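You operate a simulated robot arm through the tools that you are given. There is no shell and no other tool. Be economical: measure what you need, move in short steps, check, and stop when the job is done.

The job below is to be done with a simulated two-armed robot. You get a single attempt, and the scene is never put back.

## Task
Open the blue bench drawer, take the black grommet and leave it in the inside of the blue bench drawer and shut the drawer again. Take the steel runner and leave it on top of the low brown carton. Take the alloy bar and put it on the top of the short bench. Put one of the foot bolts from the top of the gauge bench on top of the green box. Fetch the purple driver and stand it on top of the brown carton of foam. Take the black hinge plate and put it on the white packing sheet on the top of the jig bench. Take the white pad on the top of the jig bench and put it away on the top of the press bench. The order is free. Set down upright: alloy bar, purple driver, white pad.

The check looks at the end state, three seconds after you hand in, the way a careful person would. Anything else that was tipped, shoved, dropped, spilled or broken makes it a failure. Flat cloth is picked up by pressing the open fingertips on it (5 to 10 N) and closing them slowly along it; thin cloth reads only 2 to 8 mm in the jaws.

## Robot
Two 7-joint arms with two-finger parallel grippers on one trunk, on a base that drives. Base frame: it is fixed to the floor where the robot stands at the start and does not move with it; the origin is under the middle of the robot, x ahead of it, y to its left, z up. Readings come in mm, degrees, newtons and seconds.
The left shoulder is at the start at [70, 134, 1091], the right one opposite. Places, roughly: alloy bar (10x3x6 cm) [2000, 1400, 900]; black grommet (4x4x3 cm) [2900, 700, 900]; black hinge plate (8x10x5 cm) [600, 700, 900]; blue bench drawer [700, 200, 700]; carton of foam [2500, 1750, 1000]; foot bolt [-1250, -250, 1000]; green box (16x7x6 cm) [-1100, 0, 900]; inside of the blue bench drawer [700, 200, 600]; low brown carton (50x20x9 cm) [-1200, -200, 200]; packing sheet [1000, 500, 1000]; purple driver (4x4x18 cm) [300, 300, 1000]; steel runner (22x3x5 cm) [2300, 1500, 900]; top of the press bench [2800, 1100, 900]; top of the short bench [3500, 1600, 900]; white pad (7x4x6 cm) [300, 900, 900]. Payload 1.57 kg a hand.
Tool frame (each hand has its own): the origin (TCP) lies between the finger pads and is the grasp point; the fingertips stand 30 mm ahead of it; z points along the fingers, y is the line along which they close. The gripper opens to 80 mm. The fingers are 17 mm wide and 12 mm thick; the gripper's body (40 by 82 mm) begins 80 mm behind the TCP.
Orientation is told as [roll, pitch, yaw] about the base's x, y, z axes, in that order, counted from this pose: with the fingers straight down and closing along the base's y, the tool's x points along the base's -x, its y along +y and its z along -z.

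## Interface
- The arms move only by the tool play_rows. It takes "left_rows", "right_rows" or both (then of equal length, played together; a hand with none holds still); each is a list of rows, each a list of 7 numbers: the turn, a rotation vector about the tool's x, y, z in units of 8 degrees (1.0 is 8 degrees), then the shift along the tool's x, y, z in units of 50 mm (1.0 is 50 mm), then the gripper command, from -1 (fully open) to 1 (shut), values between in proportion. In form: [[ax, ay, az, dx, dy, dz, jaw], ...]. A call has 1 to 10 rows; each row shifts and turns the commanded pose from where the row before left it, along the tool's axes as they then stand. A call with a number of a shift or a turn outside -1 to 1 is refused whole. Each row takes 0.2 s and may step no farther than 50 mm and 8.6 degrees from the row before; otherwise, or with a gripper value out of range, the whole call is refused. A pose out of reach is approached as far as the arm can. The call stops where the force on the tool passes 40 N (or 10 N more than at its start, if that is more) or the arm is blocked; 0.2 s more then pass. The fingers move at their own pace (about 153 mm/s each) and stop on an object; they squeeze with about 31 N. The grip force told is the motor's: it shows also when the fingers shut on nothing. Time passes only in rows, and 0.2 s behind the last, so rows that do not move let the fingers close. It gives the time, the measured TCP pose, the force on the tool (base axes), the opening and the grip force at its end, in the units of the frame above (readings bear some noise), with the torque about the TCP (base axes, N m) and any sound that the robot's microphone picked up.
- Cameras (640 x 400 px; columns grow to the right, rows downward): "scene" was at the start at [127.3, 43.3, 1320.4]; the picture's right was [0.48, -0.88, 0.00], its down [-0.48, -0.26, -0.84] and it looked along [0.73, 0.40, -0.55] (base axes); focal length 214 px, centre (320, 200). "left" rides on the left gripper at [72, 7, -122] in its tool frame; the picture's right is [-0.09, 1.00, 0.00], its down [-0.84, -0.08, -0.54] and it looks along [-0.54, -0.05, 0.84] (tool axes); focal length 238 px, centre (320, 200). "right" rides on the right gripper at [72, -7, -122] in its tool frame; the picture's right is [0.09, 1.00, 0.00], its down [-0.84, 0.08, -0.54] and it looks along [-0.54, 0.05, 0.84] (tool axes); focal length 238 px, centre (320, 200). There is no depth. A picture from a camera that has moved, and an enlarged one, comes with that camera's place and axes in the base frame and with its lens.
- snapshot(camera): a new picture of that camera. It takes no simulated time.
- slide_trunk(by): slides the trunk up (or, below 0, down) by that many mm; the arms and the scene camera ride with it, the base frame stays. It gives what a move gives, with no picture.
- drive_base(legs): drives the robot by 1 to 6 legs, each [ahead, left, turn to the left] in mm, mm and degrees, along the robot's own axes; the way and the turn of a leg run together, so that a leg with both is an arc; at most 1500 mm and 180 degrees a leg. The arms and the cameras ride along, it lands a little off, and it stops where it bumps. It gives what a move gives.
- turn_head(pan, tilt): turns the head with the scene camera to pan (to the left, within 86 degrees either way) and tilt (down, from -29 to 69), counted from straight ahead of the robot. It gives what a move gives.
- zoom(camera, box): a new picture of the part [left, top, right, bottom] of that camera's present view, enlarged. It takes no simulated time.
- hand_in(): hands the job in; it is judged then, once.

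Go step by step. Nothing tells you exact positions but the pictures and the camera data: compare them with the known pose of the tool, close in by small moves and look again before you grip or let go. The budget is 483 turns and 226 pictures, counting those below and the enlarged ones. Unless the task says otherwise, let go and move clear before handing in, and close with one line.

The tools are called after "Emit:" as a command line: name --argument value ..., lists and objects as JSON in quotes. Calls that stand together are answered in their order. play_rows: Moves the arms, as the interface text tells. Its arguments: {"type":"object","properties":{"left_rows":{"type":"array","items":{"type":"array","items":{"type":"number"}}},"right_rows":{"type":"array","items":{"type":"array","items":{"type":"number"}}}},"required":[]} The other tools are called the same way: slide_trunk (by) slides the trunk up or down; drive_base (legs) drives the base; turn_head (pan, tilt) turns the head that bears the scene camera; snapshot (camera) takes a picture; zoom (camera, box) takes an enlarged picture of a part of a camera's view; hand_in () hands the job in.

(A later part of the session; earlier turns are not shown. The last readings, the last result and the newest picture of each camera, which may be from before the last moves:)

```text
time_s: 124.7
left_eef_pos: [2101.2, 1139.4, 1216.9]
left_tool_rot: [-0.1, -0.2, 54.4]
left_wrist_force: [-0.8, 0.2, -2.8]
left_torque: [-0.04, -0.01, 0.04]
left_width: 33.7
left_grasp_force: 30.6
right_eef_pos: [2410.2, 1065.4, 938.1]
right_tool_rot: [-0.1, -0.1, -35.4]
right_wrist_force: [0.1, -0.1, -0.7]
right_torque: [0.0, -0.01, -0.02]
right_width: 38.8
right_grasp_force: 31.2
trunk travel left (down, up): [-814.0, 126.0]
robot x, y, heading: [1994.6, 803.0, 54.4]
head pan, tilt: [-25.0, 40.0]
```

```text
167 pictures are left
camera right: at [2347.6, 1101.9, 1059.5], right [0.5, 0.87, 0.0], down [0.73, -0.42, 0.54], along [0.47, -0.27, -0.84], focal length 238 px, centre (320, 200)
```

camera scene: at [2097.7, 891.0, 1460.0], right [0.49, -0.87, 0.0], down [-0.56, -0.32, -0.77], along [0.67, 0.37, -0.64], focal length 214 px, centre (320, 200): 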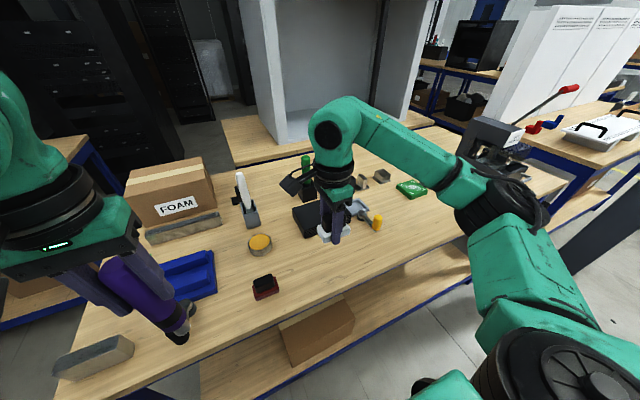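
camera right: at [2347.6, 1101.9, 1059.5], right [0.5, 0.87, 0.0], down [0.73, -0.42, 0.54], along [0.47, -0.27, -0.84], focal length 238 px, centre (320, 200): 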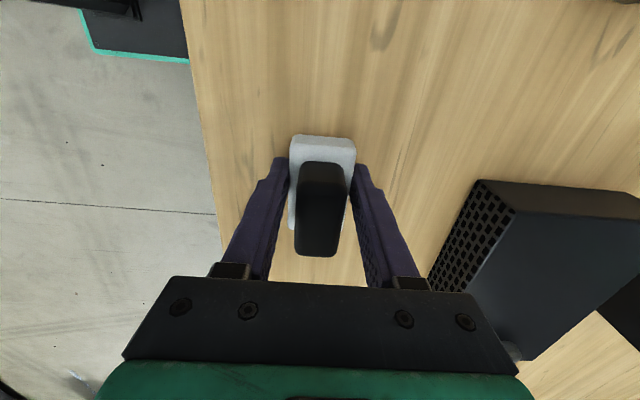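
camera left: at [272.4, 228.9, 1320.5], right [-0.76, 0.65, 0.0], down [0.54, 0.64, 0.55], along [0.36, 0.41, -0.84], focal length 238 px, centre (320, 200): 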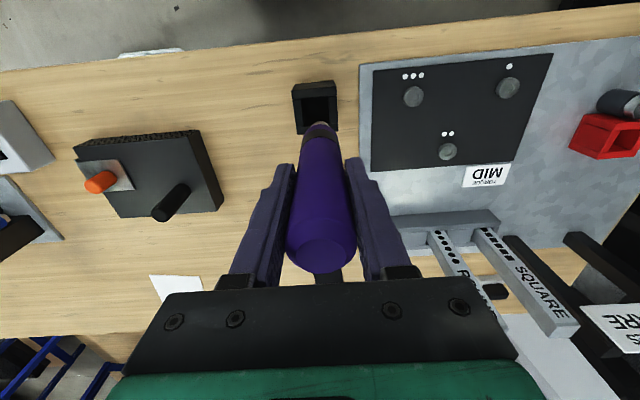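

Emit:
play_rows --right_rows '[[0, 0, 0, 0, 0, 0.06, 1], [0, 0, 0, 0, 0, 0.06, 1]]'

Emit:
play_rows --right_rows '[[0, 0, 0, 0, 0, 0.05, 1]]'

```text
time_s: 125.3
left_eef_pos: [2100.3, 1139.5, 1216.4]
left_tool_rot: [-0.1, -0.1, 54.5]
left_wrist_force: [0.0, 0.5, -3.8]
left_torque: [-0.03, 0.03, 0.04]
left_width: 33.2
left_grasp_force: 30.9
right_eef_pos: [2410.6, 1066.2, 932.4]
right_tool_rot: [-0.1, 0.1, -35.4]
right_wrist_force: [-0.4, 0.4, -1.2]
right_torque: [-0.03, -0.01, -0.02]
right_width: 38.8
right_grasp_force: 31.3
trunk travel left (down, up): [-814.0, 126.0]
robot x, y, heading: [1996.2, 808.2, 54.2]
head pan, tilt: [-25.0, 40.0]
```

```text
time_s: 125.7
left_eef_pos: [2100.6, 1139.7, 1215.4]
left_tool_rot: [-0.1, -0.3, 54.4]
left_wrist_force: [0.6, 0.2, -3.7]
left_torque: [-0.05, 0.0, 0.02]
left_width: 33.4
left_grasp_force: 30.8
right_eef_pos: [2411.6, 1065.7, 930.1]
right_tool_rot: [0.0, 0.1, -35.4]
right_wrist_force: [-0.5, -0.3, -0.1]
right_torque: [0.02, -0.04, -0.01]
right_width: 38.7
right_grasp_force: 31.5
trunk travel left (down, up): [-814.0, 126.0]
robot x, y, heading: [1994.7, 806.5, 54.4]
head pan, tilt: [-25.0, 40.0]
```

Emit:
play_rows --right_rows '[[0, 0, 0, 0, 0, 0.05, 1]]'

Emit:
play_rows --right_rows '[[0, 0, 0, 0, 0, 0.05, 1]]'

```text
time_s: 126.1
left_eef_pos: [2098.9, 1137.8, 1218.0]
left_tool_rot: [-0.1, -0.3, 54.3]
left_wrist_force: [0.3, 0.0, -2.8]
left_torque: [0.0, 0.0, -0.04]
left_width: 33.2
left_grasp_force: 31.1
right_eef_pos: [2411.4, 1065.7, 930.7]
right_tool_rot: [0.2, 0.0, -35.3]
right_wrist_force: [1.4, -1.9, 17.3]
right_torque: [-0.49, 0.02, 0.08]
right_width: 38.9
right_grasp_force: 30.7
trunk travel left (down, up): [-814.0, 126.0]
robot x, y, heading: [1994.2, 806.4, 54.4]
head pan, tilt: [-25.0, 40.0]
```

```text
time_s: 126.7
left_eef_pos: [2098.3, 1136.7, 1216.6]
left_tool_rot: [-0.1, -0.3, 54.4]
left_wrist_force: [1.0, -0.8, -2.3]
left_torque: [-0.02, 0.02, 0.04]
left_width: 33.3
left_grasp_force: 31.2
right_eef_pos: [2411.7, 1065.7, 930.4]
right_tool_rot: [0.5, 0.2, -35.5]
right_wrist_force: [-3.6, -8.0, 16.4]
right_torque: [-0.72, 0.16, 0.02]
right_width: 39.1
right_grasp_force: 30.7
trunk travel left (down, up): [-814.0, 126.0]
robot x, y, heading: [1995.0, 805.9, 54.3]
head pan, tilt: [-25.0, 40.0]
stopped in row 1 (right hand): the force on the tool passed its limit at 42 N (the readings are from after the stop); the commanded pose is now the measured one
```

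On the table. I release and rise.

Emit:
play_rows --right_rows '[[0, 0, 0, 0, 0, -0.03, 1], [0, 0, 0, 0, 0, 0, -1], [0, 0, 0, 0, 0, 0, -1], [0, 0, 0, 0, 0, -0.5, -1], [0, 0, 0, 0, 0, -0.8, -1], [0, 0, 0, 0, 0, -0.8, -1], [0, 0, 0, 0, 0, -0.8, -1], [0, 0, 0, 0, -0.8, -0.5, -1], [0, 0, 0, 0, -0.8, 0, -1], [0, 0, 0, 0, -0.8, 0, -1]]'

Emit:
snapshot --camera "right"

Emit:
snapshot --camera "scene"

```text
time_s: 128.9
left_eef_pos: [2100.6, 1138.2, 1216.7]
left_tool_rot: [-0.1, -0.4, 54.4]
left_wrist_force: [-0.4, 1.2, -3.0]
left_torque: [0.01, -0.01, 0.01]
left_width: 33.5
left_grasp_force: 30.6
right_eef_pos: [2347.9, 967.5, 1101.4]
right_tool_rot: [0.3, 0.1, -35.5]
right_wrist_force: [-0.3, -0.4, -0.3]
right_torque: [0.0, 0.0, 0.01]
right_width: 79.8
right_grasp_force: 0.0
trunk travel left (down, up): [-814.0, 126.0]
robot x, y, heading: [1996.9, 805.0, 54.7]
head pan, tilt: [-25.0, 40.0]
```

```text
166 pictures are left
camera right: at [2284.5, 1002.1, 1222.3], right [0.5, 0.86, 0.01], down [0.73, -0.43, 0.54], along [0.47, -0.27, -0.84], focal length 238 px, centre (320, 200)
```

right: 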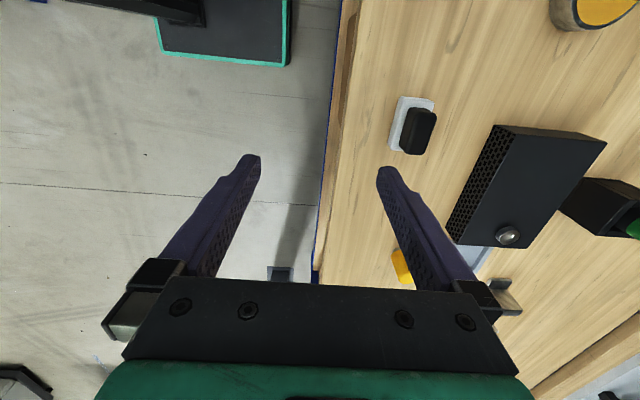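

```text
165 pictures are left
camera scene: at [2096.5, 888.9, 1460.2], right [0.49, -0.87, 0.0], down [-0.56, -0.31, -0.77], along [0.67, 0.38, -0.64], focal length 214 px, centre (320, 200)
```

scene: 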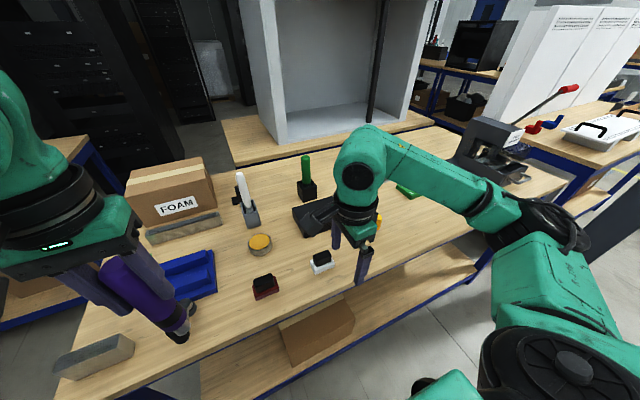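

The pad is placed. I look at the foam carton, the runner and the alloy bar more closely.

Emit:
zoom --camera "scene" --box '[40, 130, 300, 390]'

```text
1.54 times, centred on (170, 260) of scene
camera zoom: at [2096.5, 888.9, 1460.2], right [0.49, -0.87, 0.0], down [-0.56, -0.31, -0.77], along [0.67, 0.38, -0.64], focal length 330 px, centre (551, 108)
```

zoom: 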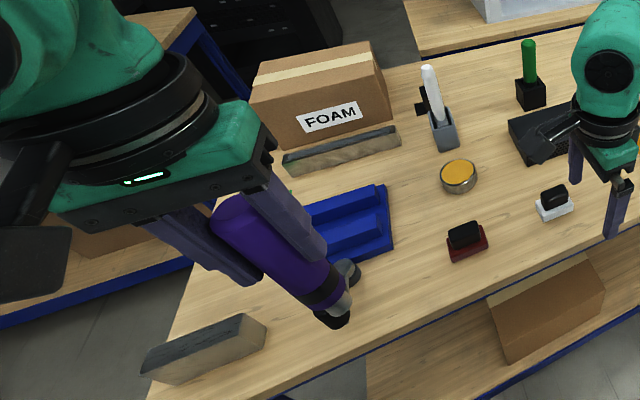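

The foam top spans about n 2696–2860, u 860–1105, at z≈1035. I'll go to the bench's left end: raise the trunk, back off, turn right 90°, then back up and slide left.

Emit:
slide_trunk --by 120

Emit:
drive_base --legs '[[-270, 0, 0], [0, 0, -90], [-735, 0, 0]]'

Emit:
turn_head --pan 60 --tilt 30

Emit:
snapshot --camera "scene"

```text
time_s: 130.4
left_eef_pos: [2101.1, 1139.6, 1336.1]
left_tool_rot: [-0.1, -0.3, 54.4]
left_wrist_force: [0.9, 0.6, -3.6]
left_torque: [0.04, 0.02, -0.01]
left_width: 33.6
left_grasp_force: 31.3
right_eef_pos: [2347.6, 968.8, 1220.8]
right_tool_rot: [0.2, 0.1, -35.6]
right_wrist_force: [0.4, -0.1, 1.1]
right_torque: [0.0, -0.02, -0.01]
right_width: 80.0
right_grasp_force: 0.0
trunk travel left (down, up): [-934.0, 6.0]
robot x, y, heading: [1991.1, 807.4, 54.1]
head pan, tilt: [-25.0, 40.0]
```

```text
time_s: 140.0
left_eef_pos: [1568.4, 942.2, 1335.9]
left_tool_rot: [-0.1, -0.1, -38.9]
left_wrist_force: [0.5, 0.1, -3.2]
left_torque: [-0.02, 0.05, -0.01]
left_width: 33.5
left_grasp_force: 31.0
right_eef_pos: [1383.4, 705.1, 1219.7]
right_tool_rot: [0.2, 0.1, -128.8]
right_wrist_force: [0.9, 0.4, -0.6]
right_torque: [0.01, 0.03, -0.04]
right_width: 80.2
right_grasp_force: 0.0
trunk travel left (down, up): [-934.0, 6.0]
robot x, y, heading: [1243.8, 1064.9, -38.7]
head pan, tilt: [-25.0, 40.0]
```

```text
time_s: 141.6
left_eef_pos: [1566.8, 943.8, 1336.1]
left_tool_rot: [-0.1, -0.2, -38.8]
left_wrist_force: [0.4, 0.4, -3.6]
left_torque: [-0.01, 0.06, 0.0]
left_width: 33.7
left_grasp_force: 31.3
right_eef_pos: [1382.4, 707.4, 1220.3]
right_tool_rot: [0.3, 0.1, -128.9]
right_wrist_force: [-1.7, -1.3, -0.3]
right_torque: [0.0, 0.01, 0.01]
right_width: 80.1
right_grasp_force: 0.0
trunk travel left (down, up): [-934.0, 6.0]
robot x, y, heading: [1242.7, 1068.5, -38.9]
head pan, tilt: [60.0, 30.0]
```

```text
163 pictures are left
camera scene: at [1364.4, 1070.5, 1595.4], right [0.36, -0.93, 0.0], down [-0.47, -0.18, -0.87], along [0.81, 0.31, -0.5], focal length 214 px, centre (320, 200)
```

scene: 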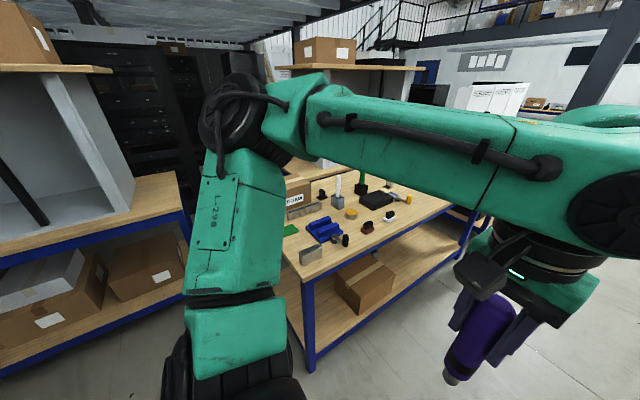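

Clear. I correct the heading and slide left along the bench's left end.

Emit:
drive_base --legs '[[45, 0, 3.5], [0, 600, 0], [0, 440, 0]]'

Emit:
turn_head --pan 15 --tilt 40

Emit:
snapshot --camera "scene"

Emit:
snapshot --camera "left"

```text
time_s: 147.9
left_eef_pos: [2227.4, 1813.4, 1336.9]
left_tool_rot: [0.0, -0.2, -34.5]
left_wrist_force: [-0.9, -0.1, -2.8]
left_torque: [0.02, 0.02, -0.02]
left_width: 33.3
left_grasp_force: 31.5
right_eef_pos: [2062.5, 1563.5, 1218.8]
right_tool_rot: [0.3, 0.2, -124.4]
right_wrist_force: [0.3, -1.1, 0.3]
right_torque: [0.0, 0.01, -0.02]
right_width: 79.8
right_grasp_force: 0.0
trunk travel left (down, up): [-934.0, 6.0]
robot x, y, heading: [1894.6, 1913.2, -34.7]
head pan, tilt: [60.0, 30.0]
```

```text
time_s: 149.0
left_eef_pos: [2228.0, 1816.0, 1336.1]
left_tool_rot: [-0.1, -0.2, -34.4]
left_wrist_force: [-0.2, 0.1, -2.8]
left_torque: [-0.01, 0.0, 0.02]
left_width: 33.6
left_grasp_force: 31.2
right_eef_pos: [2064.3, 1563.7, 1220.9]
right_tool_rot: [0.2, 0.1, -124.2]
right_wrist_force: [0.6, 0.5, 0.1]
right_torque: [0.0, -0.02, 0.01]
right_width: 80.2
right_grasp_force: 0.0
trunk travel left (down, up): [-934.0, 6.0]
robot x, y, heading: [1895.5, 1915.6, -34.4]
head pan, tilt: [15.0, 40.0]
```

```text
162 pictures are left
camera scene: at [2015.5, 1858.7, 1580.0], right [-0.33, -0.94, 0.0], down [-0.61, 0.21, -0.77], along [0.72, -0.25, -0.64], focal length 214 px, centre (320, 200)
```

scene: 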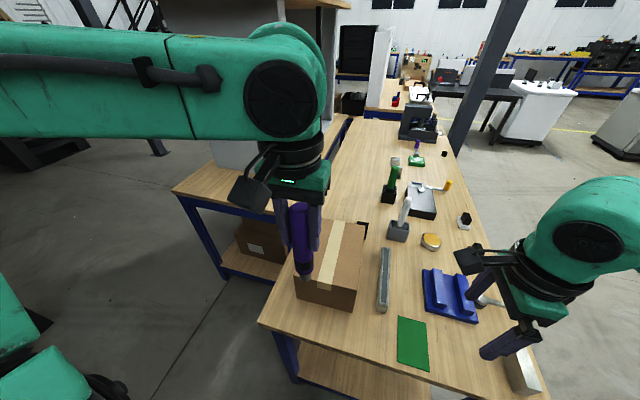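

```text
161 pictures are left
camera left: at [2171.9, 1862.2, 1458.1], right [0.64, 0.77, 0.0], down [0.65, -0.53, 0.55], along [0.42, -0.35, -0.84], focal length 238 px, centre (320, 200)
```

left: 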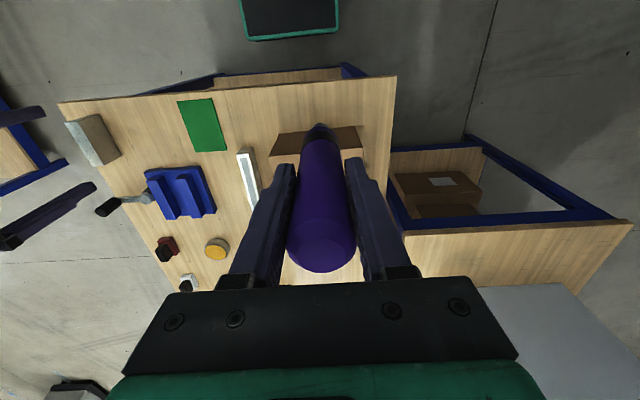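

The left hand is in line with the carton (n 2770). I move 190 mm out over it while coming down to z≈1225.

Emit:
play_rows --left_rows '[[0, 0, 0, -0.4, 0, 0.6, 1], [0, 0, 0, -0.6, 0, 0.6, 1], [0, 0, 0, -0.7, 0, 0.5, 1], [0, 0, 0, -0.7, 0, 0.3, 1], [0, 0, 0, -0.7, 0, 0.2, 1], [0, 0, 0, -0.7, 0, 0, 1]]'

Emit:
snapshot --camera "left"

Emit:
snapshot --camera "scene"

```text
time_s: 150.4
left_eef_pos: [2380.7, 1728.2, 1227.0]
left_tool_rot: [-0.1, -0.2, -34.4]
left_wrist_force: [-0.4, 0.4, -3.9]
left_torque: [0.01, 0.01, 0.02]
left_width: 33.5
left_grasp_force: 31.1
left hand out of reach, approached as far as the arm can: row 6
right_eef_pos: [2064.9, 1564.2, 1219.7]
right_tool_rot: [0.3, 0.1, -124.3]
right_wrist_force: [0.3, -0.7, 0.6]
right_torque: [0.0, -0.02, 0.0]
right_width: 80.0
right_grasp_force: 0.2
trunk travel left (down, up): [-934.0, 6.0]
robot x, y, heading: [1892.5, 1914.9, -34.4]
head pan, tilt: [15.0, 40.0]
```

```text
160 pictures are left
camera left: at [2323.7, 1774.4, 1347.5], right [0.64, 0.77, 0.0], down [0.65, -0.53, 0.54], along [0.42, -0.35, -0.84], focal length 238 px, centre (320, 200)
```

left: 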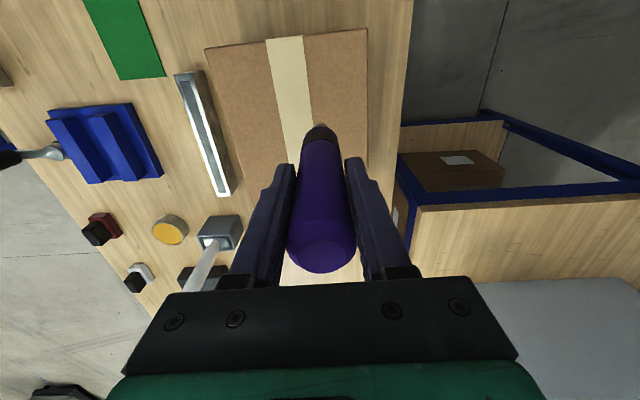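

```text
159 pictures are left
camera scene: at [2017.0, 1858.1, 1579.9], right [-0.33, -0.94, 0.0], down [-0.61, 0.21, -0.77], along [0.72, -0.25, -0.64], focal length 214 px, centre (320, 200)
```

scene: 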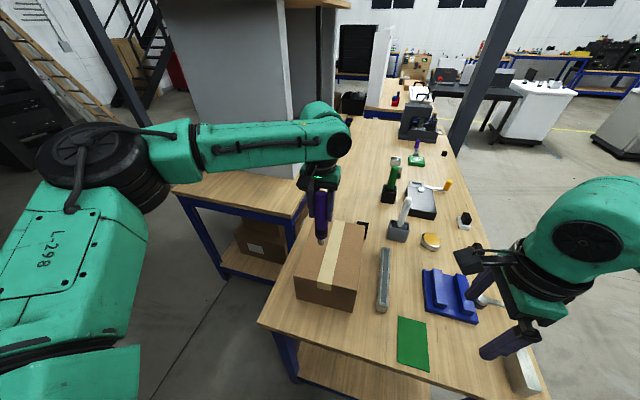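

The driver is over the carton top with about 60 mm of margin to its back edge. I shift 20 mm inward and lower it.

Emit:
play_rows --left_rows '[[0, 0, 0, 0, -0.4, 0.3, 1], [0, 0, 0, 0, 0, 0.5, 1], [0, 0, 0, 0, 0, 0.1, 1]]'

Emit:
snapshot --camera "scene"

```text
time_s: 151.2
left_eef_pos: [2366.5, 1728.6, 1181.3]
left_tool_rot: [-0.2, -0.3, -34.3]
left_wrist_force: [-0.8, 0.3, -3.5]
left_torque: [0.03, 0.0, 0.01]
left_width: 33.4
left_grasp_force: 31.4
left hand out of reach, approached as far as the arm can: row 1, 3
right_eef_pos: [2063.9, 1565.2, 1220.8]
right_tool_rot: [0.3, 0.1, -124.2]
right_wrist_force: [-0.1, -0.1, 0.3]
right_torque: [-0.01, 0.01, 0.0]
right_width: 79.9
right_grasp_force: 0.1
trunk travel left (down, up): [-934.0, 6.0]
robot x, y, heading: [1892.8, 1913.8, -34.2]
head pan, tilt: [15.0, 40.0]
```

```text
158 pictures are left
camera scene: at [2016.1, 1859.1, 1580.0], right [-0.33, -0.94, 0.0], down [-0.61, 0.21, -0.77], along [0.72, -0.26, -0.64], focal length 214 px, centre (320, 200)
```

scene: 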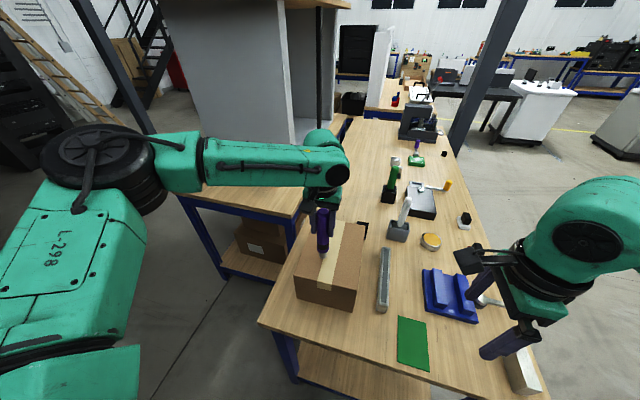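

Emit:
play_rows --left_rows '[[0, 0, 0, 0.1, 0, 0.08, 1], [0, 0, 0, 0, 0, 0.06, 1]]'

Emit:
play_rows --left_rows '[[0, 0, 0, 0, 0, 0.06, 1]]'

```text
time_s: 151.8
left_eef_pos: [2361.4, 1731.4, 1176.3]
left_tool_rot: [0.0, -0.1, -34.4]
left_wrist_force: [0.1, 0.0, -3.4]
left_torque: [0.01, 0.05, 0.01]
left_width: 33.5
left_grasp_force: 31.1
right_eef_pos: [2063.5, 1564.9, 1221.4]
right_tool_rot: [0.3, 0.2, -124.3]
right_wrist_force: [0.0, -0.5, 0.8]
right_torque: [0.03, 0.01, -0.01]
right_width: 80.0
right_grasp_force: 0.1
trunk travel left (down, up): [-934.0, 6.0]
robot x, y, heading: [1894.3, 1915.8, -34.3]
head pan, tilt: [15.0, 40.0]
```

```text
time_s: 152.2
left_eef_pos: [2360.5, 1730.8, 1173.3]
left_tool_rot: [-0.1, -0.2, -34.3]
left_wrist_force: [0.3, 0.1, -4.1]
left_torque: [0.01, 0.01, 0.0]
left_width: 33.6
left_grasp_force: 32.0
right_eef_pos: [2063.4, 1564.0, 1219.0]
right_tool_rot: [0.3, 0.0, -124.3]
right_wrist_force: [0.0, -0.2, 0.4]
right_torque: [-0.02, 0.01, 0.0]
right_width: 79.8
right_grasp_force: 0.2
trunk travel left (down, up): [-934.0, 6.0]
robot x, y, heading: [1893.9, 1911.3, -34.2]
head pan, tilt: [15.0, 40.0]
```

Emit:
play_rows --left_rows '[[0, 0, 0, 0, 0, 0.08, 1]]'

Emit:
play_rows --left_rows '[[0, 0, 0, 0, 0, 0.08, 1]]'

Emit:
zoom --camera "scene" --box '[270, 170, 430, 320]'

```text
time_s: 152.6
left_eef_pos: [2360.6, 1731.6, 1173.6]
left_tool_rot: [-0.1, -0.8, -34.4]
left_wrist_force: [2.9, 2.0, 16.9]
left_torque: [0.34, -0.36, -0.03]
left_width: 33.5
left_grasp_force: 30.8
right_eef_pos: [2061.4, 1565.5, 1220.9]
right_tool_rot: [0.5, 0.1, -124.4]
right_wrist_force: [-0.2, 0.1, 0.2]
right_torque: [-0.01, -0.02, 0.0]
right_width: 79.9
right_grasp_force: 0.1
trunk travel left (down, up): [-934.0, 6.0]
robot x, y, heading: [1893.0, 1917.4, -34.2]
head pan, tilt: [15.0, 40.0]
```

```text
time_s: 153.2
left_eef_pos: [2360.4, 1731.2, 1173.2]
left_tool_rot: [-0.3, -1.2, -34.3]
left_wrist_force: [-5.1, 6.2, 18.4]
left_torque: [0.91, 0.63, 0.03]
left_width: 33.7
left_grasp_force: 31.0
right_eef_pos: [2059.6, 1566.4, 1221.2]
right_tool_rot: [0.5, 0.2, -124.2]
right_wrist_force: [0.2, 0.0, -0.4]
right_torque: [0.04, 0.03, 0.0]
right_width: 79.9
right_grasp_force: 0.1
trunk travel left (down, up): [-934.0, 6.0]
robot x, y, heading: [1889.5, 1912.5, -34.4]
head pan, tilt: [15.0, 40.0]
stopped in row 1 (left hand): the force on the tool passed its limit at 44 N (the readings are from after the stop); the commanded pose is now the measured one
```

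```text
2.67 times, centred on (350, 245) of scene
camera zoom: at [2010.6, 1861.9, 1580.4], right [-0.33, -0.94, 0.0], down [-0.6, 0.21, -0.77], along [0.72, -0.26, -0.64], focal length 572 px, centre (240, 80)
```

zoom: 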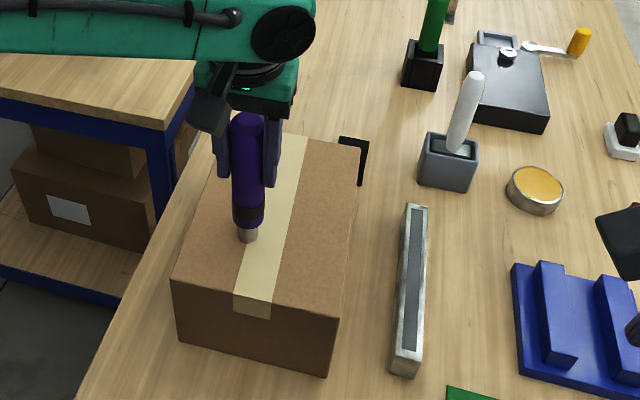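

The driver rests on the carton. I ease off the pressure and level the hand before letting go.

Emit:
play_rows --left_rows '[[0, 0, 0, 0, 0, -0.06, 1], [-0.03, 0.13, 0, 0, 0, 0, 1], [0, 0, 0, 0, 0, 0, 1]]'

Emit:
snapshot --camera "left"

Emit:
snapshot --camera "right"

```text
time_s: 154.0
left_eef_pos: [2363.0, 1730.1, 1174.6]
left_tool_rot: [-0.1, -0.1, -34.2]
left_wrist_force: [-1.3, -1.2, -0.5]
left_torque: [-0.25, 0.05, -0.03]
left_width: 33.2
left_grasp_force: 31.3
right_eef_pos: [2062.4, 1563.4, 1219.8]
right_tool_rot: [0.3, 0.2, -124.4]
right_wrist_force: [-0.5, 0.2, 0.1]
right_torque: [0.0, 0.02, 0.02]
right_width: 80.0
right_grasp_force: 0.0
trunk travel left (down, up): [-934.0, 6.0]
robot x, y, heading: [1892.8, 1915.0, -34.4]
head pan, tilt: [15.0, 40.0]
```

```text
156 pictures are left
camera left: at [2306.3, 1776.2, 1295.5], right [0.64, 0.77, 0.0], down [0.65, -0.54, 0.54], along [0.42, -0.35, -0.84], focal length 238 px, centre (320, 200)
```

left: 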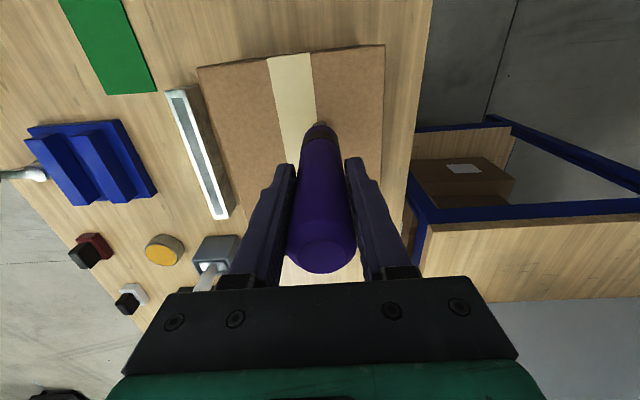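

```text
155 pictures are left
camera right: at [2096.4, 1626.8, 1341.7], right [0.87, -0.48, 0.01], down [-0.41, -0.73, 0.54], along [-0.26, -0.47, -0.84], focal length 238 px, centre (320, 200)
```

right: 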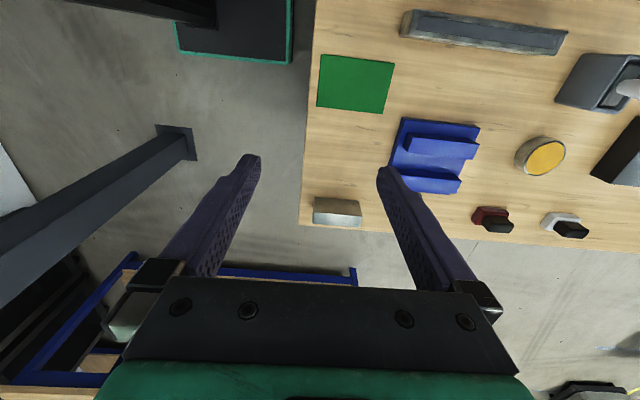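

The driver is vertical and carried by the carton (tool load near zero). I release and rise straight up.

Emit:
play_rows --left_rows '[[0, 0, 0, 0, 0, 0, 0.2], [0, 0, 0, 0, 0, 0, -0.3], [0, 0, 0, 0, 0, 0, -1], [0, 0, 0, 0, 0, 0, -1], [0, 0, 0, 0, 0, -0.4, -1], [0, 0, 0, 0, 0, -0.6, -1], [0, 0, 0, 0.3, 0, -0.8, -1], [0, 0, 0, 0.3, 0, -0.8, -1]]'

Emit:
snapshot --camera "scene"

```text
time_s: 155.8
left_eef_pos: [2335.3, 1746.1, 1304.4]
left_tool_rot: [0.0, -0.1, -34.4]
left_wrist_force: [-0.7, 0.9, 0.4]
left_torque: [-0.02, -0.01, 0.02]
left_width: 80.1
left_grasp_force: 0.2
right_eef_pos: [2061.9, 1565.2, 1220.5]
right_tool_rot: [0.4, 0.2, -124.3]
right_wrist_force: [-0.8, 0.0, 0.2]
right_torque: [-0.02, -0.01, -0.01]
right_width: 79.9
right_grasp_force: 0.1
trunk travel left (down, up): [-934.0, 6.0]
robot x, y, heading: [1892.5, 1915.1, -34.3]
head pan, tilt: [15.0, 40.0]
```

```text
154 pictures are left
camera scene: at [2012.8, 1860.0, 1580.2], right [-0.33, -0.94, 0.0], down [-0.6, 0.21, -0.77], along [0.72, -0.26, -0.64], focal length 214 px, centre (320, 200)
```

scene: 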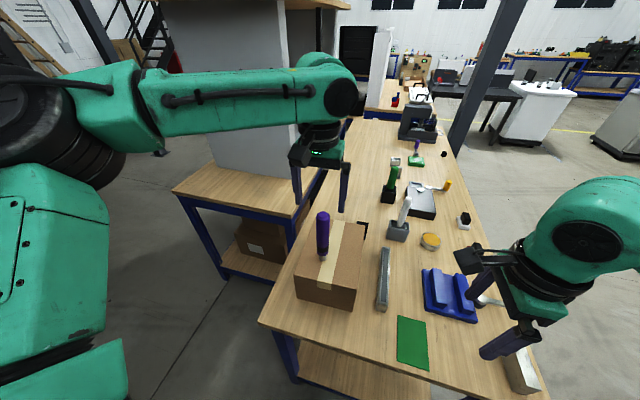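

The driver stands upright on the foam carton. The runner's centre is at about n 2582, u 996, with its length along u. I slide right 195 mm so the left hand lines up with it.

Emit:
drive_base --legs '[[50, -195, -1]]'

Emit:
snapshot --camera "left"

```text
time_s: 157.4
left_eef_pos: [2267.0, 1557.2, 1304.1]
left_tool_rot: [-0.2, 0.0, -35.2]
left_wrist_force: [-0.2, 0.9, 0.2]
left_torque: [-0.05, 0.0, 0.03]
left_width: 80.0
left_grasp_force: 0.1
right_eef_pos: [1988.7, 1381.7, 1221.8]
right_tool_rot: [0.4, -0.1, -125.2]
right_wrist_force: [0.8, 0.1, 0.0]
right_torque: [-0.01, -0.01, 0.01]
right_width: 79.9
right_grasp_force: 0.1
trunk travel left (down, up): [-934.0, 6.0]
robot x, y, heading: [1824.1, 1726.7, -35.3]
head pan, tilt: [15.0, 40.0]
```

```text
153 pictures are left
camera left: at [2211.5, 1604.5, 1425.7], right [0.65, 0.76, 0.0], down [0.64, -0.54, 0.54], along [0.41, -0.36, -0.84], focal length 238 px, centre (320, 200)
```

left: 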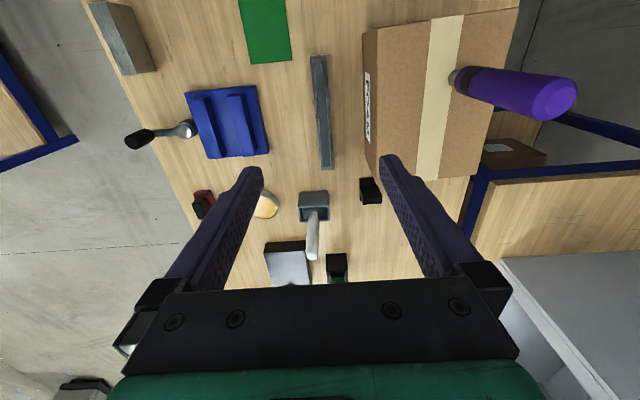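

Aligned on the runner's middle at about [2294, 1533]. I descend in steps.

Emit:
play_rows --left_rows '[[0, 0, 0, -0.2, -0.04, 0.9, -1], [0, 0, 0, -0.2, -0.04, 0.9, -1], [0, 0, 0, -0.2, 0, 0.9, -1], [0, 0, 0, -0.12, 0, 0.9, -1], [0, 0, 0, 0, 0, 0.9, -1]]'

Emit:
snapshot --camera "left"

```text
time_s: 158.6
left_eef_pos: [2283.6, 1563.7, 1090.5]
left_tool_rot: [-0.2, -0.1, -35.3]
left_wrist_force: [0.1, 0.5, 0.6]
left_torque: [-0.01, 0.0, -0.01]
left_width: 79.9
left_grasp_force: 0.1
left hand out of reach, approached as far as the arm can: row 3, 4, 5
right_eef_pos: [1987.7, 1377.0, 1220.0]
right_tool_rot: [0.4, 0.1, -125.2]
right_wrist_force: [0.5, 0.9, -1.0]
right_torque: [-0.01, 0.02, 0.02]
right_width: 80.1
right_grasp_force: 0.0
trunk travel left (down, up): [-934.0, 6.0]
robot x, y, heading: [1824.4, 1725.3, -35.5]
head pan, tilt: [15.0, 40.0]
```

```text
152 pictures are left
camera left: at [2227.6, 1612.0, 1212.4], right [0.65, 0.76, 0.0], down [0.64, -0.54, 0.54], along [0.41, -0.35, -0.84], focal length 238 px, centre (320, 200)
```

left: 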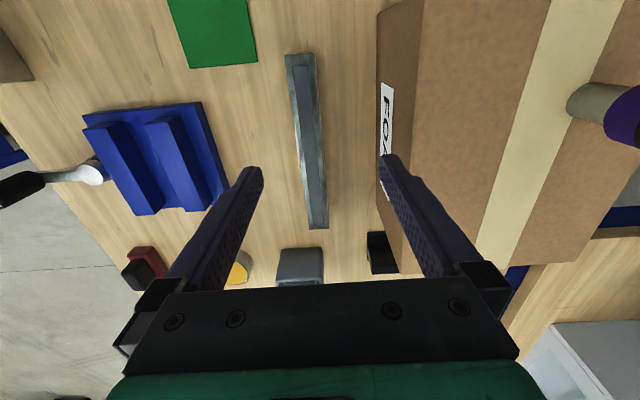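

The shoulder is too high for this, so I lower the trunk 100 mm, which brings the hand straight down. Then I align.

Emit:
slide_trunk --by -100

Emit:
play_rows --left_rows '[[0, 0, 0, -0.4, -0.3, 0, -1]]'

Emit:
snapshot --camera "left"

```text
time_s: 159.9
left_eef_pos: [2283.4, 1564.7, 991.3]
left_tool_rot: [-0.1, -0.1, -35.2]
left_wrist_force: [-0.3, -0.6, 0.3]
left_torque: [0.0, -0.02, -0.02]
left_width: 79.9
left_grasp_force: 0.2
right_eef_pos: [1987.5, 1377.3, 1120.9]
right_tool_rot: [0.3, 0.1, -125.2]
right_wrist_force: [-0.2, -0.1, -0.5]
right_torque: [-0.01, -0.01, 0.0]
right_width: 80.1
right_grasp_force: 0.1
trunk travel left (down, up): [-834.0, 106.0]
robot x, y, heading: [1825.4, 1731.3, -35.3]
head pan, tilt: [15.0, 40.0]
```

```text
time_s: 160.3
left_eef_pos: [2284.6, 1562.0, 993.9]
left_tool_rot: [-0.1, -0.1, -35.3]
left_wrist_force: [0.0, -0.7, -0.1]
left_torque: [0.0, 0.0, 0.03]
left_width: 80.1
left_grasp_force: 0.0
left hand out of reach, approached as far as the arm can: row 1
right_eef_pos: [1987.6, 1375.1, 1120.2]
right_tool_rot: [0.2, 0.3, -125.1]
right_wrist_force: [-0.6, -0.5, -0.4]
right_torque: [0.05, 0.0, 0.0]
right_width: 80.0
right_grasp_force: 0.1
trunk travel left (down, up): [-834.0, 106.0]
robot x, y, heading: [1823.5, 1732.7, -35.6]
head pan, tilt: [15.0, 40.0]
```

```text
151 pictures are left
camera left: at [2228.8, 1609.5, 1116.0], right [0.65, 0.76, 0.0], down [0.64, -0.54, 0.54], along [0.41, -0.36, -0.84], focal length 238 px, centre (320, 200)
```

left: 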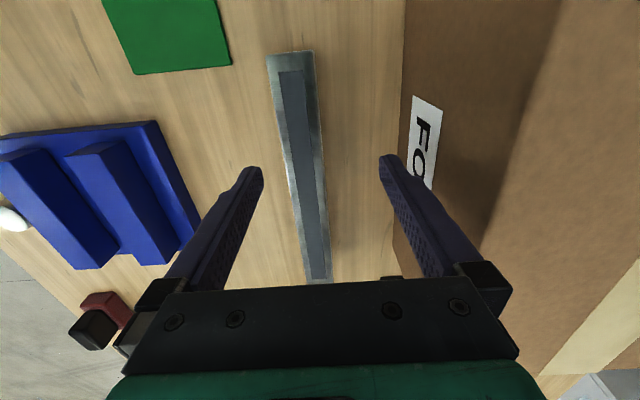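

Emit:
play_rows --left_rows '[[0, 0, 0, 0, 0, -0.8, -1], [0, 0, 0, 0, 0, -0.8, -1], [0, 0, 0, 0, 0, -0.6, -1]]'

Emit:
slide_trunk --by -110

Emit:
play_rows --left_rows '[[0, 0, 0, -0.5, -0.25, 0, -1], [0, 0, 0, -0.1, -0.1, 0, -1]]'

Emit:
snapshot --camera "left"

```text
time_s: 161.1
left_eef_pos: [2283.3, 1562.0, 1106.8]
left_tool_rot: [-0.2, 0.0, -35.3]
left_wrist_force: [0.3, 0.3, 0.0]
left_torque: [0.02, -0.01, -0.03]
left_width: 80.0
left_grasp_force: 0.0
right_eef_pos: [1986.8, 1377.4, 1119.9]
right_tool_rot: [0.4, 0.2, -125.2]
right_wrist_force: [-0.9, 0.0, -1.0]
right_torque: [-0.02, 0.0, -0.03]
right_width: 80.1
right_grasp_force: 0.0
trunk travel left (down, up): [-834.0, 106.0]
robot x, y, heading: [1823.7, 1730.1, -35.3]
head pan, tilt: [15.0, 40.0]
```

```text
time_s: 162.5
left_eef_pos: [2284.0, 1562.7, 997.0]
left_tool_rot: [-0.1, 0.0, -35.4]
left_wrist_force: [-0.1, -0.1, -0.5]
left_torque: [0.0, 0.0, 0.02]
left_width: 80.1
left_grasp_force: 0.0
right_eef_pos: [1986.5, 1376.1, 1009.3]
right_tool_rot: [0.3, 0.1, -125.2]
right_wrist_force: [-0.3, 0.8, -0.4]
right_torque: [-0.02, -0.03, 0.03]
right_width: 79.7
right_grasp_force: 0.1
trunk travel left (down, up): [-724.0, 216.0]
robot x, y, heading: [1821.9, 1727.0, -35.2]
head pan, tilt: [15.0, 40.0]
```

```text
time_s: 163.1
left_eef_pos: [2297.8, 1533.3, 998.3]
left_tool_rot: [-0.2, -0.1, -35.2]
left_wrist_force: [0.6, -0.2, 0.0]
left_torque: [-0.01, -0.01, -0.01]
left_width: 80.0
left_grasp_force: 0.0
left hand out of reach, approached as far as the arm can: row 2
right_eef_pos: [1986.5, 1376.9, 1011.3]
right_tool_rot: [0.4, 0.1, -125.2]
right_wrist_force: [0.5, 0.2, -0.4]
right_torque: [0.0, -0.04, 0.02]
right_width: 79.8
right_grasp_force: 0.0
trunk travel left (down, up): [-724.0, 216.0]
robot x, y, heading: [1824.1, 1733.4, -35.3]
head pan, tilt: [15.0, 40.0]
```

```text
150 pictures are left
camera left: at [2242.0, 1582.2, 1119.0], right [0.65, 0.76, 0.0], down [0.64, -0.54, 0.55], along [0.41, -0.36, -0.84], focal length 238 px, centre (320, 200)
```

left: 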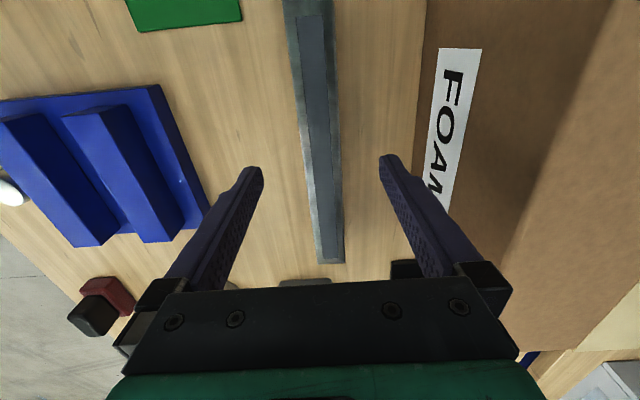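

Well aligned now. I descend to grip the runner.

Emit:
play_rows --left_rows '[[0, 0, 0, 0, 0, 0.6, -1], [0, 0, 0, 0, 0, 0.5, -1], [0, 0, 0, 0, 0, 0.3, -1], [0, 0, 0, 0, 0, 0, 1], [0, 0, 0, 0, 0, 0, 1], [0, 0, 0, 0, 0, 0, 1]]'

Emit:
snapshot --camera "left"

```text
time_s: 164.5
left_eef_pos: [2296.4, 1548.3, 929.7]
left_tool_rot: [-0.2, -0.3, -35.3]
left_wrist_force: [3.9, 1.5, 6.3]
left_torque: [0.32, -0.07, -0.25]
left_width: 30.1
left_grasp_force: 30.6
left hand out of reach, approached as far as the arm can: row 1, 2, 3
right_eef_pos: [1986.8, 1378.5, 1010.9]
right_tool_rot: [0.4, 0.1, -125.2]
right_wrist_force: [-0.8, 0.6, 0.5]
right_torque: [-0.02, 0.02, -0.02]
right_width: 80.1
right_grasp_force: 0.1
trunk travel left (down, up): [-724.0, 216.0]
robot x, y, heading: [1827.6, 1730.8, -35.4]
head pan, tilt: [15.0, 40.0]
```

```text
149 pictures are left
camera left: at [2240.7, 1595.1, 1051.6], right [0.65, 0.76, 0.0], down [0.64, -0.54, 0.55], along [0.41, -0.36, -0.84], focal length 238 px, centre (320, 200)
```

left: 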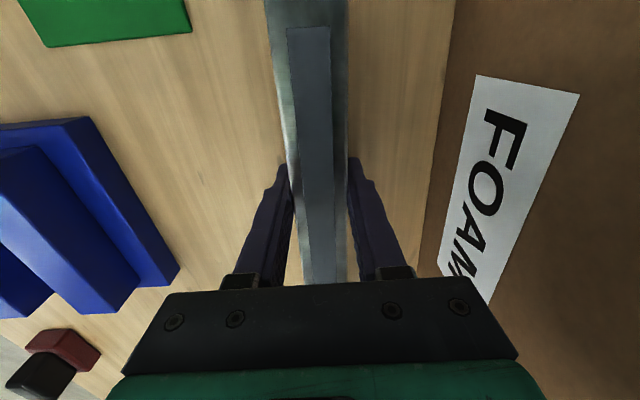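

Gripped (30.1 mm) near its middle. I lift slowly.

Emit:
play_rows --left_rows '[[0, 0, 0, 0, 0, -0.15, 1], [0, 0, 0, 0, 0, -0.2, 1], [0, 0, 0, 0, 0, -0.3, 1], [0, 0, 0, 0, 0, -0.3, 1], [0, 0, 0, 0, 0, -0.3, 1]]'

Emit:
snapshot --camera "left"

Emit:
snapshot --camera "scene"

```text
time_s: 165.7
left_eef_pos: [2295.7, 1545.8, 992.5]
left_tool_rot: [0.0, 0.0, -35.3]
left_wrist_force: [0.9, 0.7, -3.5]
left_torque: [0.05, 0.07, -0.01]
left_width: 30.0
left_grasp_force: 30.5
right_eef_pos: [1987.7, 1375.7, 1009.9]
right_tool_rot: [0.3, 0.1, -125.2]
right_wrist_force: [0.1, 0.2, 0.4]
right_torque: [-0.02, 0.03, 0.0]
right_width: 79.9
right_grasp_force: 0.1
trunk travel left (down, up): [-724.0, 216.0]
robot x, y, heading: [1822.4, 1730.9, -35.3]
head pan, tilt: [15.0, 40.0]
```

```text
148 pictures are left
camera left: at [2240.0, 1592.6, 1114.4], right [0.65, 0.76, 0.0], down [0.64, -0.55, 0.54], along [0.41, -0.35, -0.84], focal length 238 px, centre (320, 200)
```

left: 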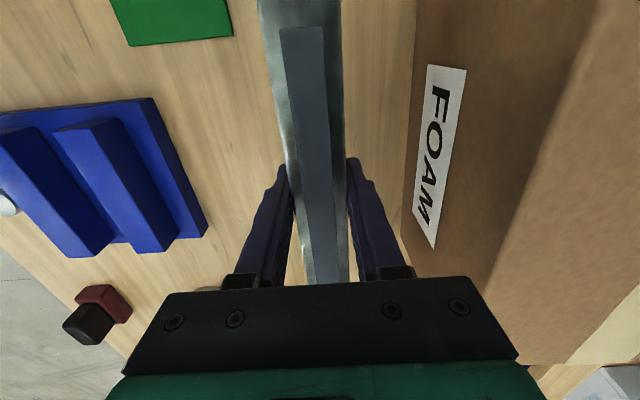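

```text
147 pictures are left
camera scene: at [1944.4, 1671.3, 1370.0], right [-0.35, -0.94, 0.0], down [-0.6, 0.22, -0.77], along [0.72, -0.27, -0.64], focal length 214 px, centre (320, 200)
```

scene: 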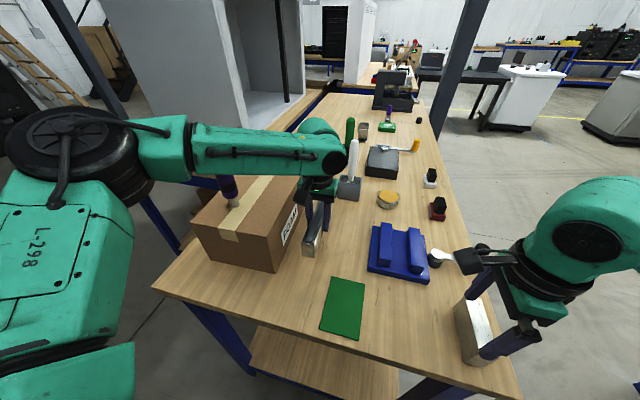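

The runner is held. I raise the trunk so the whole arm lifts clear of the driver.

Emit:
slide_trunk --by 200

Emit:
snapshot --camera "scene"

```text
time_s: 167.9
left_eef_pos: [2296.1, 1545.6, 1191.5]
left_tool_rot: [-0.1, 0.0, -35.4]
left_wrist_force: [-0.4, -0.4, -3.4]
left_torque: [0.07, 0.06, 0.0]
left_width: 29.9
left_grasp_force: 31.4
right_eef_pos: [1988.4, 1376.0, 1209.5]
right_tool_rot: [0.3, 0.1, -125.3]
right_wrist_force: [0.2, 1.1, -0.9]
right_torque: [0.0, -0.02, 0.01]
right_width: 79.9
right_grasp_force: 0.1
trunk travel left (down, up): [-924.0, 16.0]
robot x, y, heading: [1826.2, 1730.6, -35.4]
head pan, tilt: [15.0, 40.0]
```

```text
146 pictures are left
camera scene: at [1945.0, 1671.0, 1569.9], right [-0.35, -0.94, 0.0], down [-0.6, 0.22, -0.77], along [0.72, -0.27, -0.64], focal length 214 px, centre (320, 200)
```

scene: 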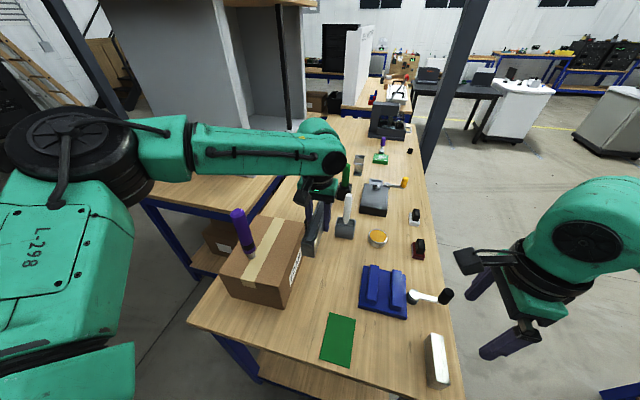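

The driver still stands upright. The short bench is the one behind the press bench, so I check the gap that leads to its left end.

Emit:
turn_head --pan 60 --tilt 35

Emit:
snapshot --camera "scene"

Emit:
turn_head --pan 85 --tilt 35

Emit:
snapshot --camera "scene"

```text
time_s: 169.0
left_eef_pos: [2295.5, 1545.9, 1192.1]
left_tool_rot: [-0.1, -0.1, -35.2]
left_wrist_force: [0.5, 0.3, -3.6]
left_torque: [0.07, 0.05, 0.0]
left_width: 29.8
left_grasp_force: 31.1
right_eef_pos: [1987.3, 1376.8, 1209.4]
right_tool_rot: [0.3, 0.0, -125.1]
right_wrist_force: [0.3, -0.1, 0.0]
right_torque: [0.02, 0.0, -0.01]
right_width: 80.0
right_grasp_force: 0.1
trunk travel left (down, up): [-924.0, 16.0]
robot x, y, heading: [1824.9, 1726.4, -35.0]
head pan, tilt: [60.0, 35.0]
```

```text
145 pictures are left
camera scene: at [1945.3, 1737.3, 1577.5], right [0.42, -0.91, 0.0], down [-0.52, -0.24, -0.82], along [0.74, 0.34, -0.57], focal length 214 px, centre (320, 200)
```

scene: 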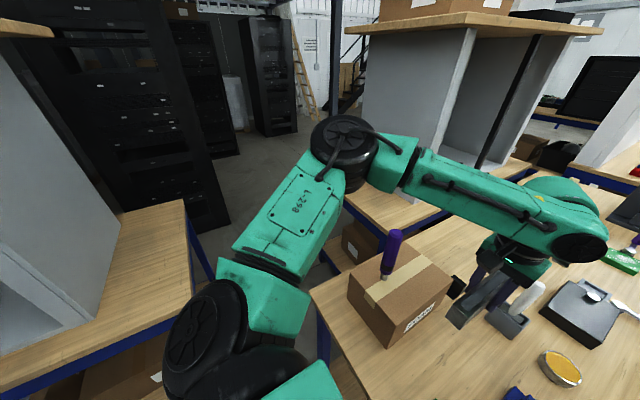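

```text
time_s: 169.9
left_eef_pos: [2296.0, 1544.6, 1192.8]
left_tool_rot: [-0.1, 0.0, -35.3]
left_wrist_force: [-0.6, 0.2, -4.0]
left_torque: [0.01, 0.07, -0.01]
left_width: 29.8
left_grasp_force: 30.9
right_eef_pos: [1988.3, 1376.7, 1210.4]
right_tool_rot: [0.2, 0.1, -125.2]
right_wrist_force: [-0.1, -0.2, 0.9]
right_torque: [-0.06, 0.01, 0.05]
right_width: 80.2
right_grasp_force: 0.0
trunk travel left (down, up): [-924.0, 16.0]
robot x, y, heading: [1824.6, 1727.9, -35.3]
head pan, tilt: [85.0, 35.0]
```

```text
144 pictures are left
camera scene: at [1922.4, 1767.7, 1577.6], right [0.76, -0.65, 0.0], down [-0.37, -0.44, -0.82], along [0.53, 0.62, -0.57], focal length 214 px, centre (320, 200)
```

scene: 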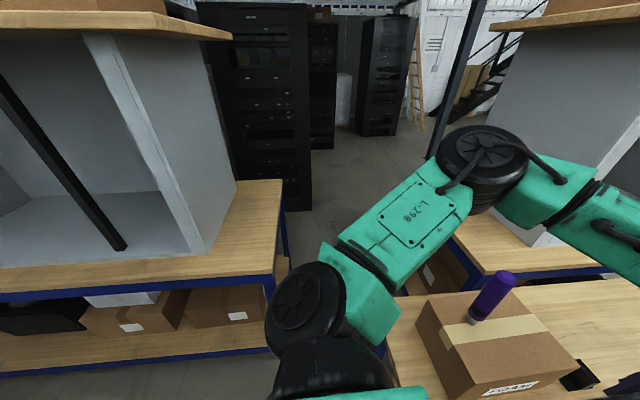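

The gap to the short bench is too narrow for the base, so I'll reach its left end from the nook with the left arm, clear of the driver. The left hand must carry the alloy bar for that, so I put the runner back where it lay for now.

Emit:
slide_trunk --by -200

Emit:
play_rows --left_rows '[[0, 0, 0, 0, 0, 0.4, 1], [0, 0, 0, 0, 0, 0.4, 1], [0, 0, 0, 0, 0, 0.36, 1]]'

Emit:
play_rows --left_rows '[[0, 0, 0, 0, 0, 0.08, 1]]'

```text
time_s: 172.1
left_eef_pos: [2295.0, 1544.7, 992.5]
left_tool_rot: [-0.1, 0.0, -35.3]
left_wrist_force: [-0.6, 0.6, -3.9]
left_torque: [0.04, 0.05, -0.01]
left_width: 29.7
left_grasp_force: 30.6
right_eef_pos: [1988.3, 1377.3, 1009.5]
right_tool_rot: [0.3, 0.1, -125.2]
right_wrist_force: [-0.1, 0.4, 0.6]
right_torque: [0.01, 0.02, 0.01]
right_width: 79.9
right_grasp_force: 0.1
trunk travel left (down, up): [-724.0, 216.0]
robot x, y, heading: [1825.9, 1729.8, -35.3]
head pan, tilt: [85.0, 35.0]
```

```text
time_s: 172.9
left_eef_pos: [2296.5, 1546.2, 935.3]
left_tool_rot: [-0.1, 0.1, -35.3]
left_wrist_force: [0.5, 0.8, -4.6]
left_torque: [0.03, 0.1, -0.01]
left_width: 29.8
left_grasp_force: 31.4
right_eef_pos: [1988.2, 1376.2, 1009.9]
right_tool_rot: [0.3, 0.1, -125.2]
right_wrist_force: [-0.9, 0.6, -0.4]
right_torque: [0.0, 0.02, 0.02]
right_width: 80.0
right_grasp_force: 0.1
trunk travel left (down, up): [-724.0, 216.0]
robot x, y, heading: [1827.6, 1728.5, -35.5]
head pan, tilt: [85.0, 35.0]
```

```text
time_s: 173.3
left_eef_pos: [2296.4, 1545.8, 931.5]
left_tool_rot: [-0.1, 0.0, -35.2]
left_wrist_force: [-0.2, 0.8, -3.3]
left_torque: [0.03, 0.07, 0.0]
left_width: 29.9
left_grasp_force: 30.8
right_eef_pos: [1987.5, 1376.6, 1009.7]
right_tool_rot: [0.3, 0.1, -125.2]
right_wrist_force: [-0.1, 0.4, 0.3]
right_torque: [-0.02, 0.03, 0.01]
right_width: 79.9
right_grasp_force: 0.1
trunk travel left (down, up): [-724.0, 216.0]
robot x, y, heading: [1823.2, 1729.7, -35.6]
head pan, tilt: [85.0, 35.0]
```

Emit:
play_rows --left_rows '[[0, 0, 0, 0, 0, 0.05, 1]]'

Emit:
play_rows --left_rows '[[0, 0, 0, 0, 0, 0, 0.3], [0, 0, 0, 0, 0, 0, -1], [0, 0, 0, 0, 0, 0, -1], [0, 0, 0, 0, 0, -0.4, -1], [0, 0, 0, 0, 0, -0.8, -1], [0, 0, 0, 0.2, 0, -0.8, -1], [0, 0, 0, 0.4, 0, -0.8, -1], [0, 0, 0, 0.5, 0, -0.8, -1]]'

Emit:
snapshot --camera "left"

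```text
time_s: 173.7
left_eef_pos: [2295.9, 1546.4, 930.3]
left_tool_rot: [0.0, -0.3, -35.2]
left_wrist_force: [1.3, -0.8, 3.9]
left_torque: [0.48, 0.46, -0.09]
left_width: 29.7
left_grasp_force: 30.9
right_eef_pos: [1987.4, 1376.0, 1010.1]
right_tool_rot: [0.4, 0.2, -125.1]
right_wrist_force: [0.5, 0.5, -0.2]
right_torque: [0.01, -0.03, -0.02]
right_width: 80.1
right_grasp_force: 0.1
trunk travel left (down, up): [-724.0, 216.0]
robot x, y, heading: [1823.9, 1729.4, -35.4]
head pan, tilt: [85.0, 35.0]
```

```text
time_s: 175.5
left_eef_pos: [2248.1, 1577.1, 1107.4]
left_tool_rot: [0.0, -0.1, -35.3]
left_wrist_force: [0.7, -0.1, -0.7]
left_torque: [0.02, -0.02, 0.0]
left_width: 80.2
left_grasp_force: 0.1
right_eef_pos: [1986.5, 1376.4, 1010.3]
right_tool_rot: [0.5, 0.2, -125.1]
right_wrist_force: [-0.5, 0.0, 0.0]
right_torque: [-0.02, 0.01, 0.06]
right_width: 79.8
right_grasp_force: 0.0
trunk travel left (down, up): [-724.0, 216.0]
robot x, y, heading: [1827.0, 1730.2, -35.3]
head pan, tilt: [85.0, 35.0]
```

```text
143 pictures are left
camera left: at [2191.9, 1623.8, 1229.4], right [0.65, 0.76, 0.0], down [0.64, -0.55, 0.54], along [0.41, -0.35, -0.84], focal length 238 px, centre (320, 200)
```

left: 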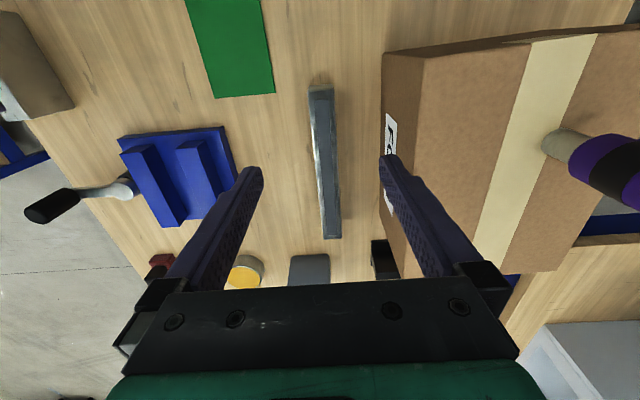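

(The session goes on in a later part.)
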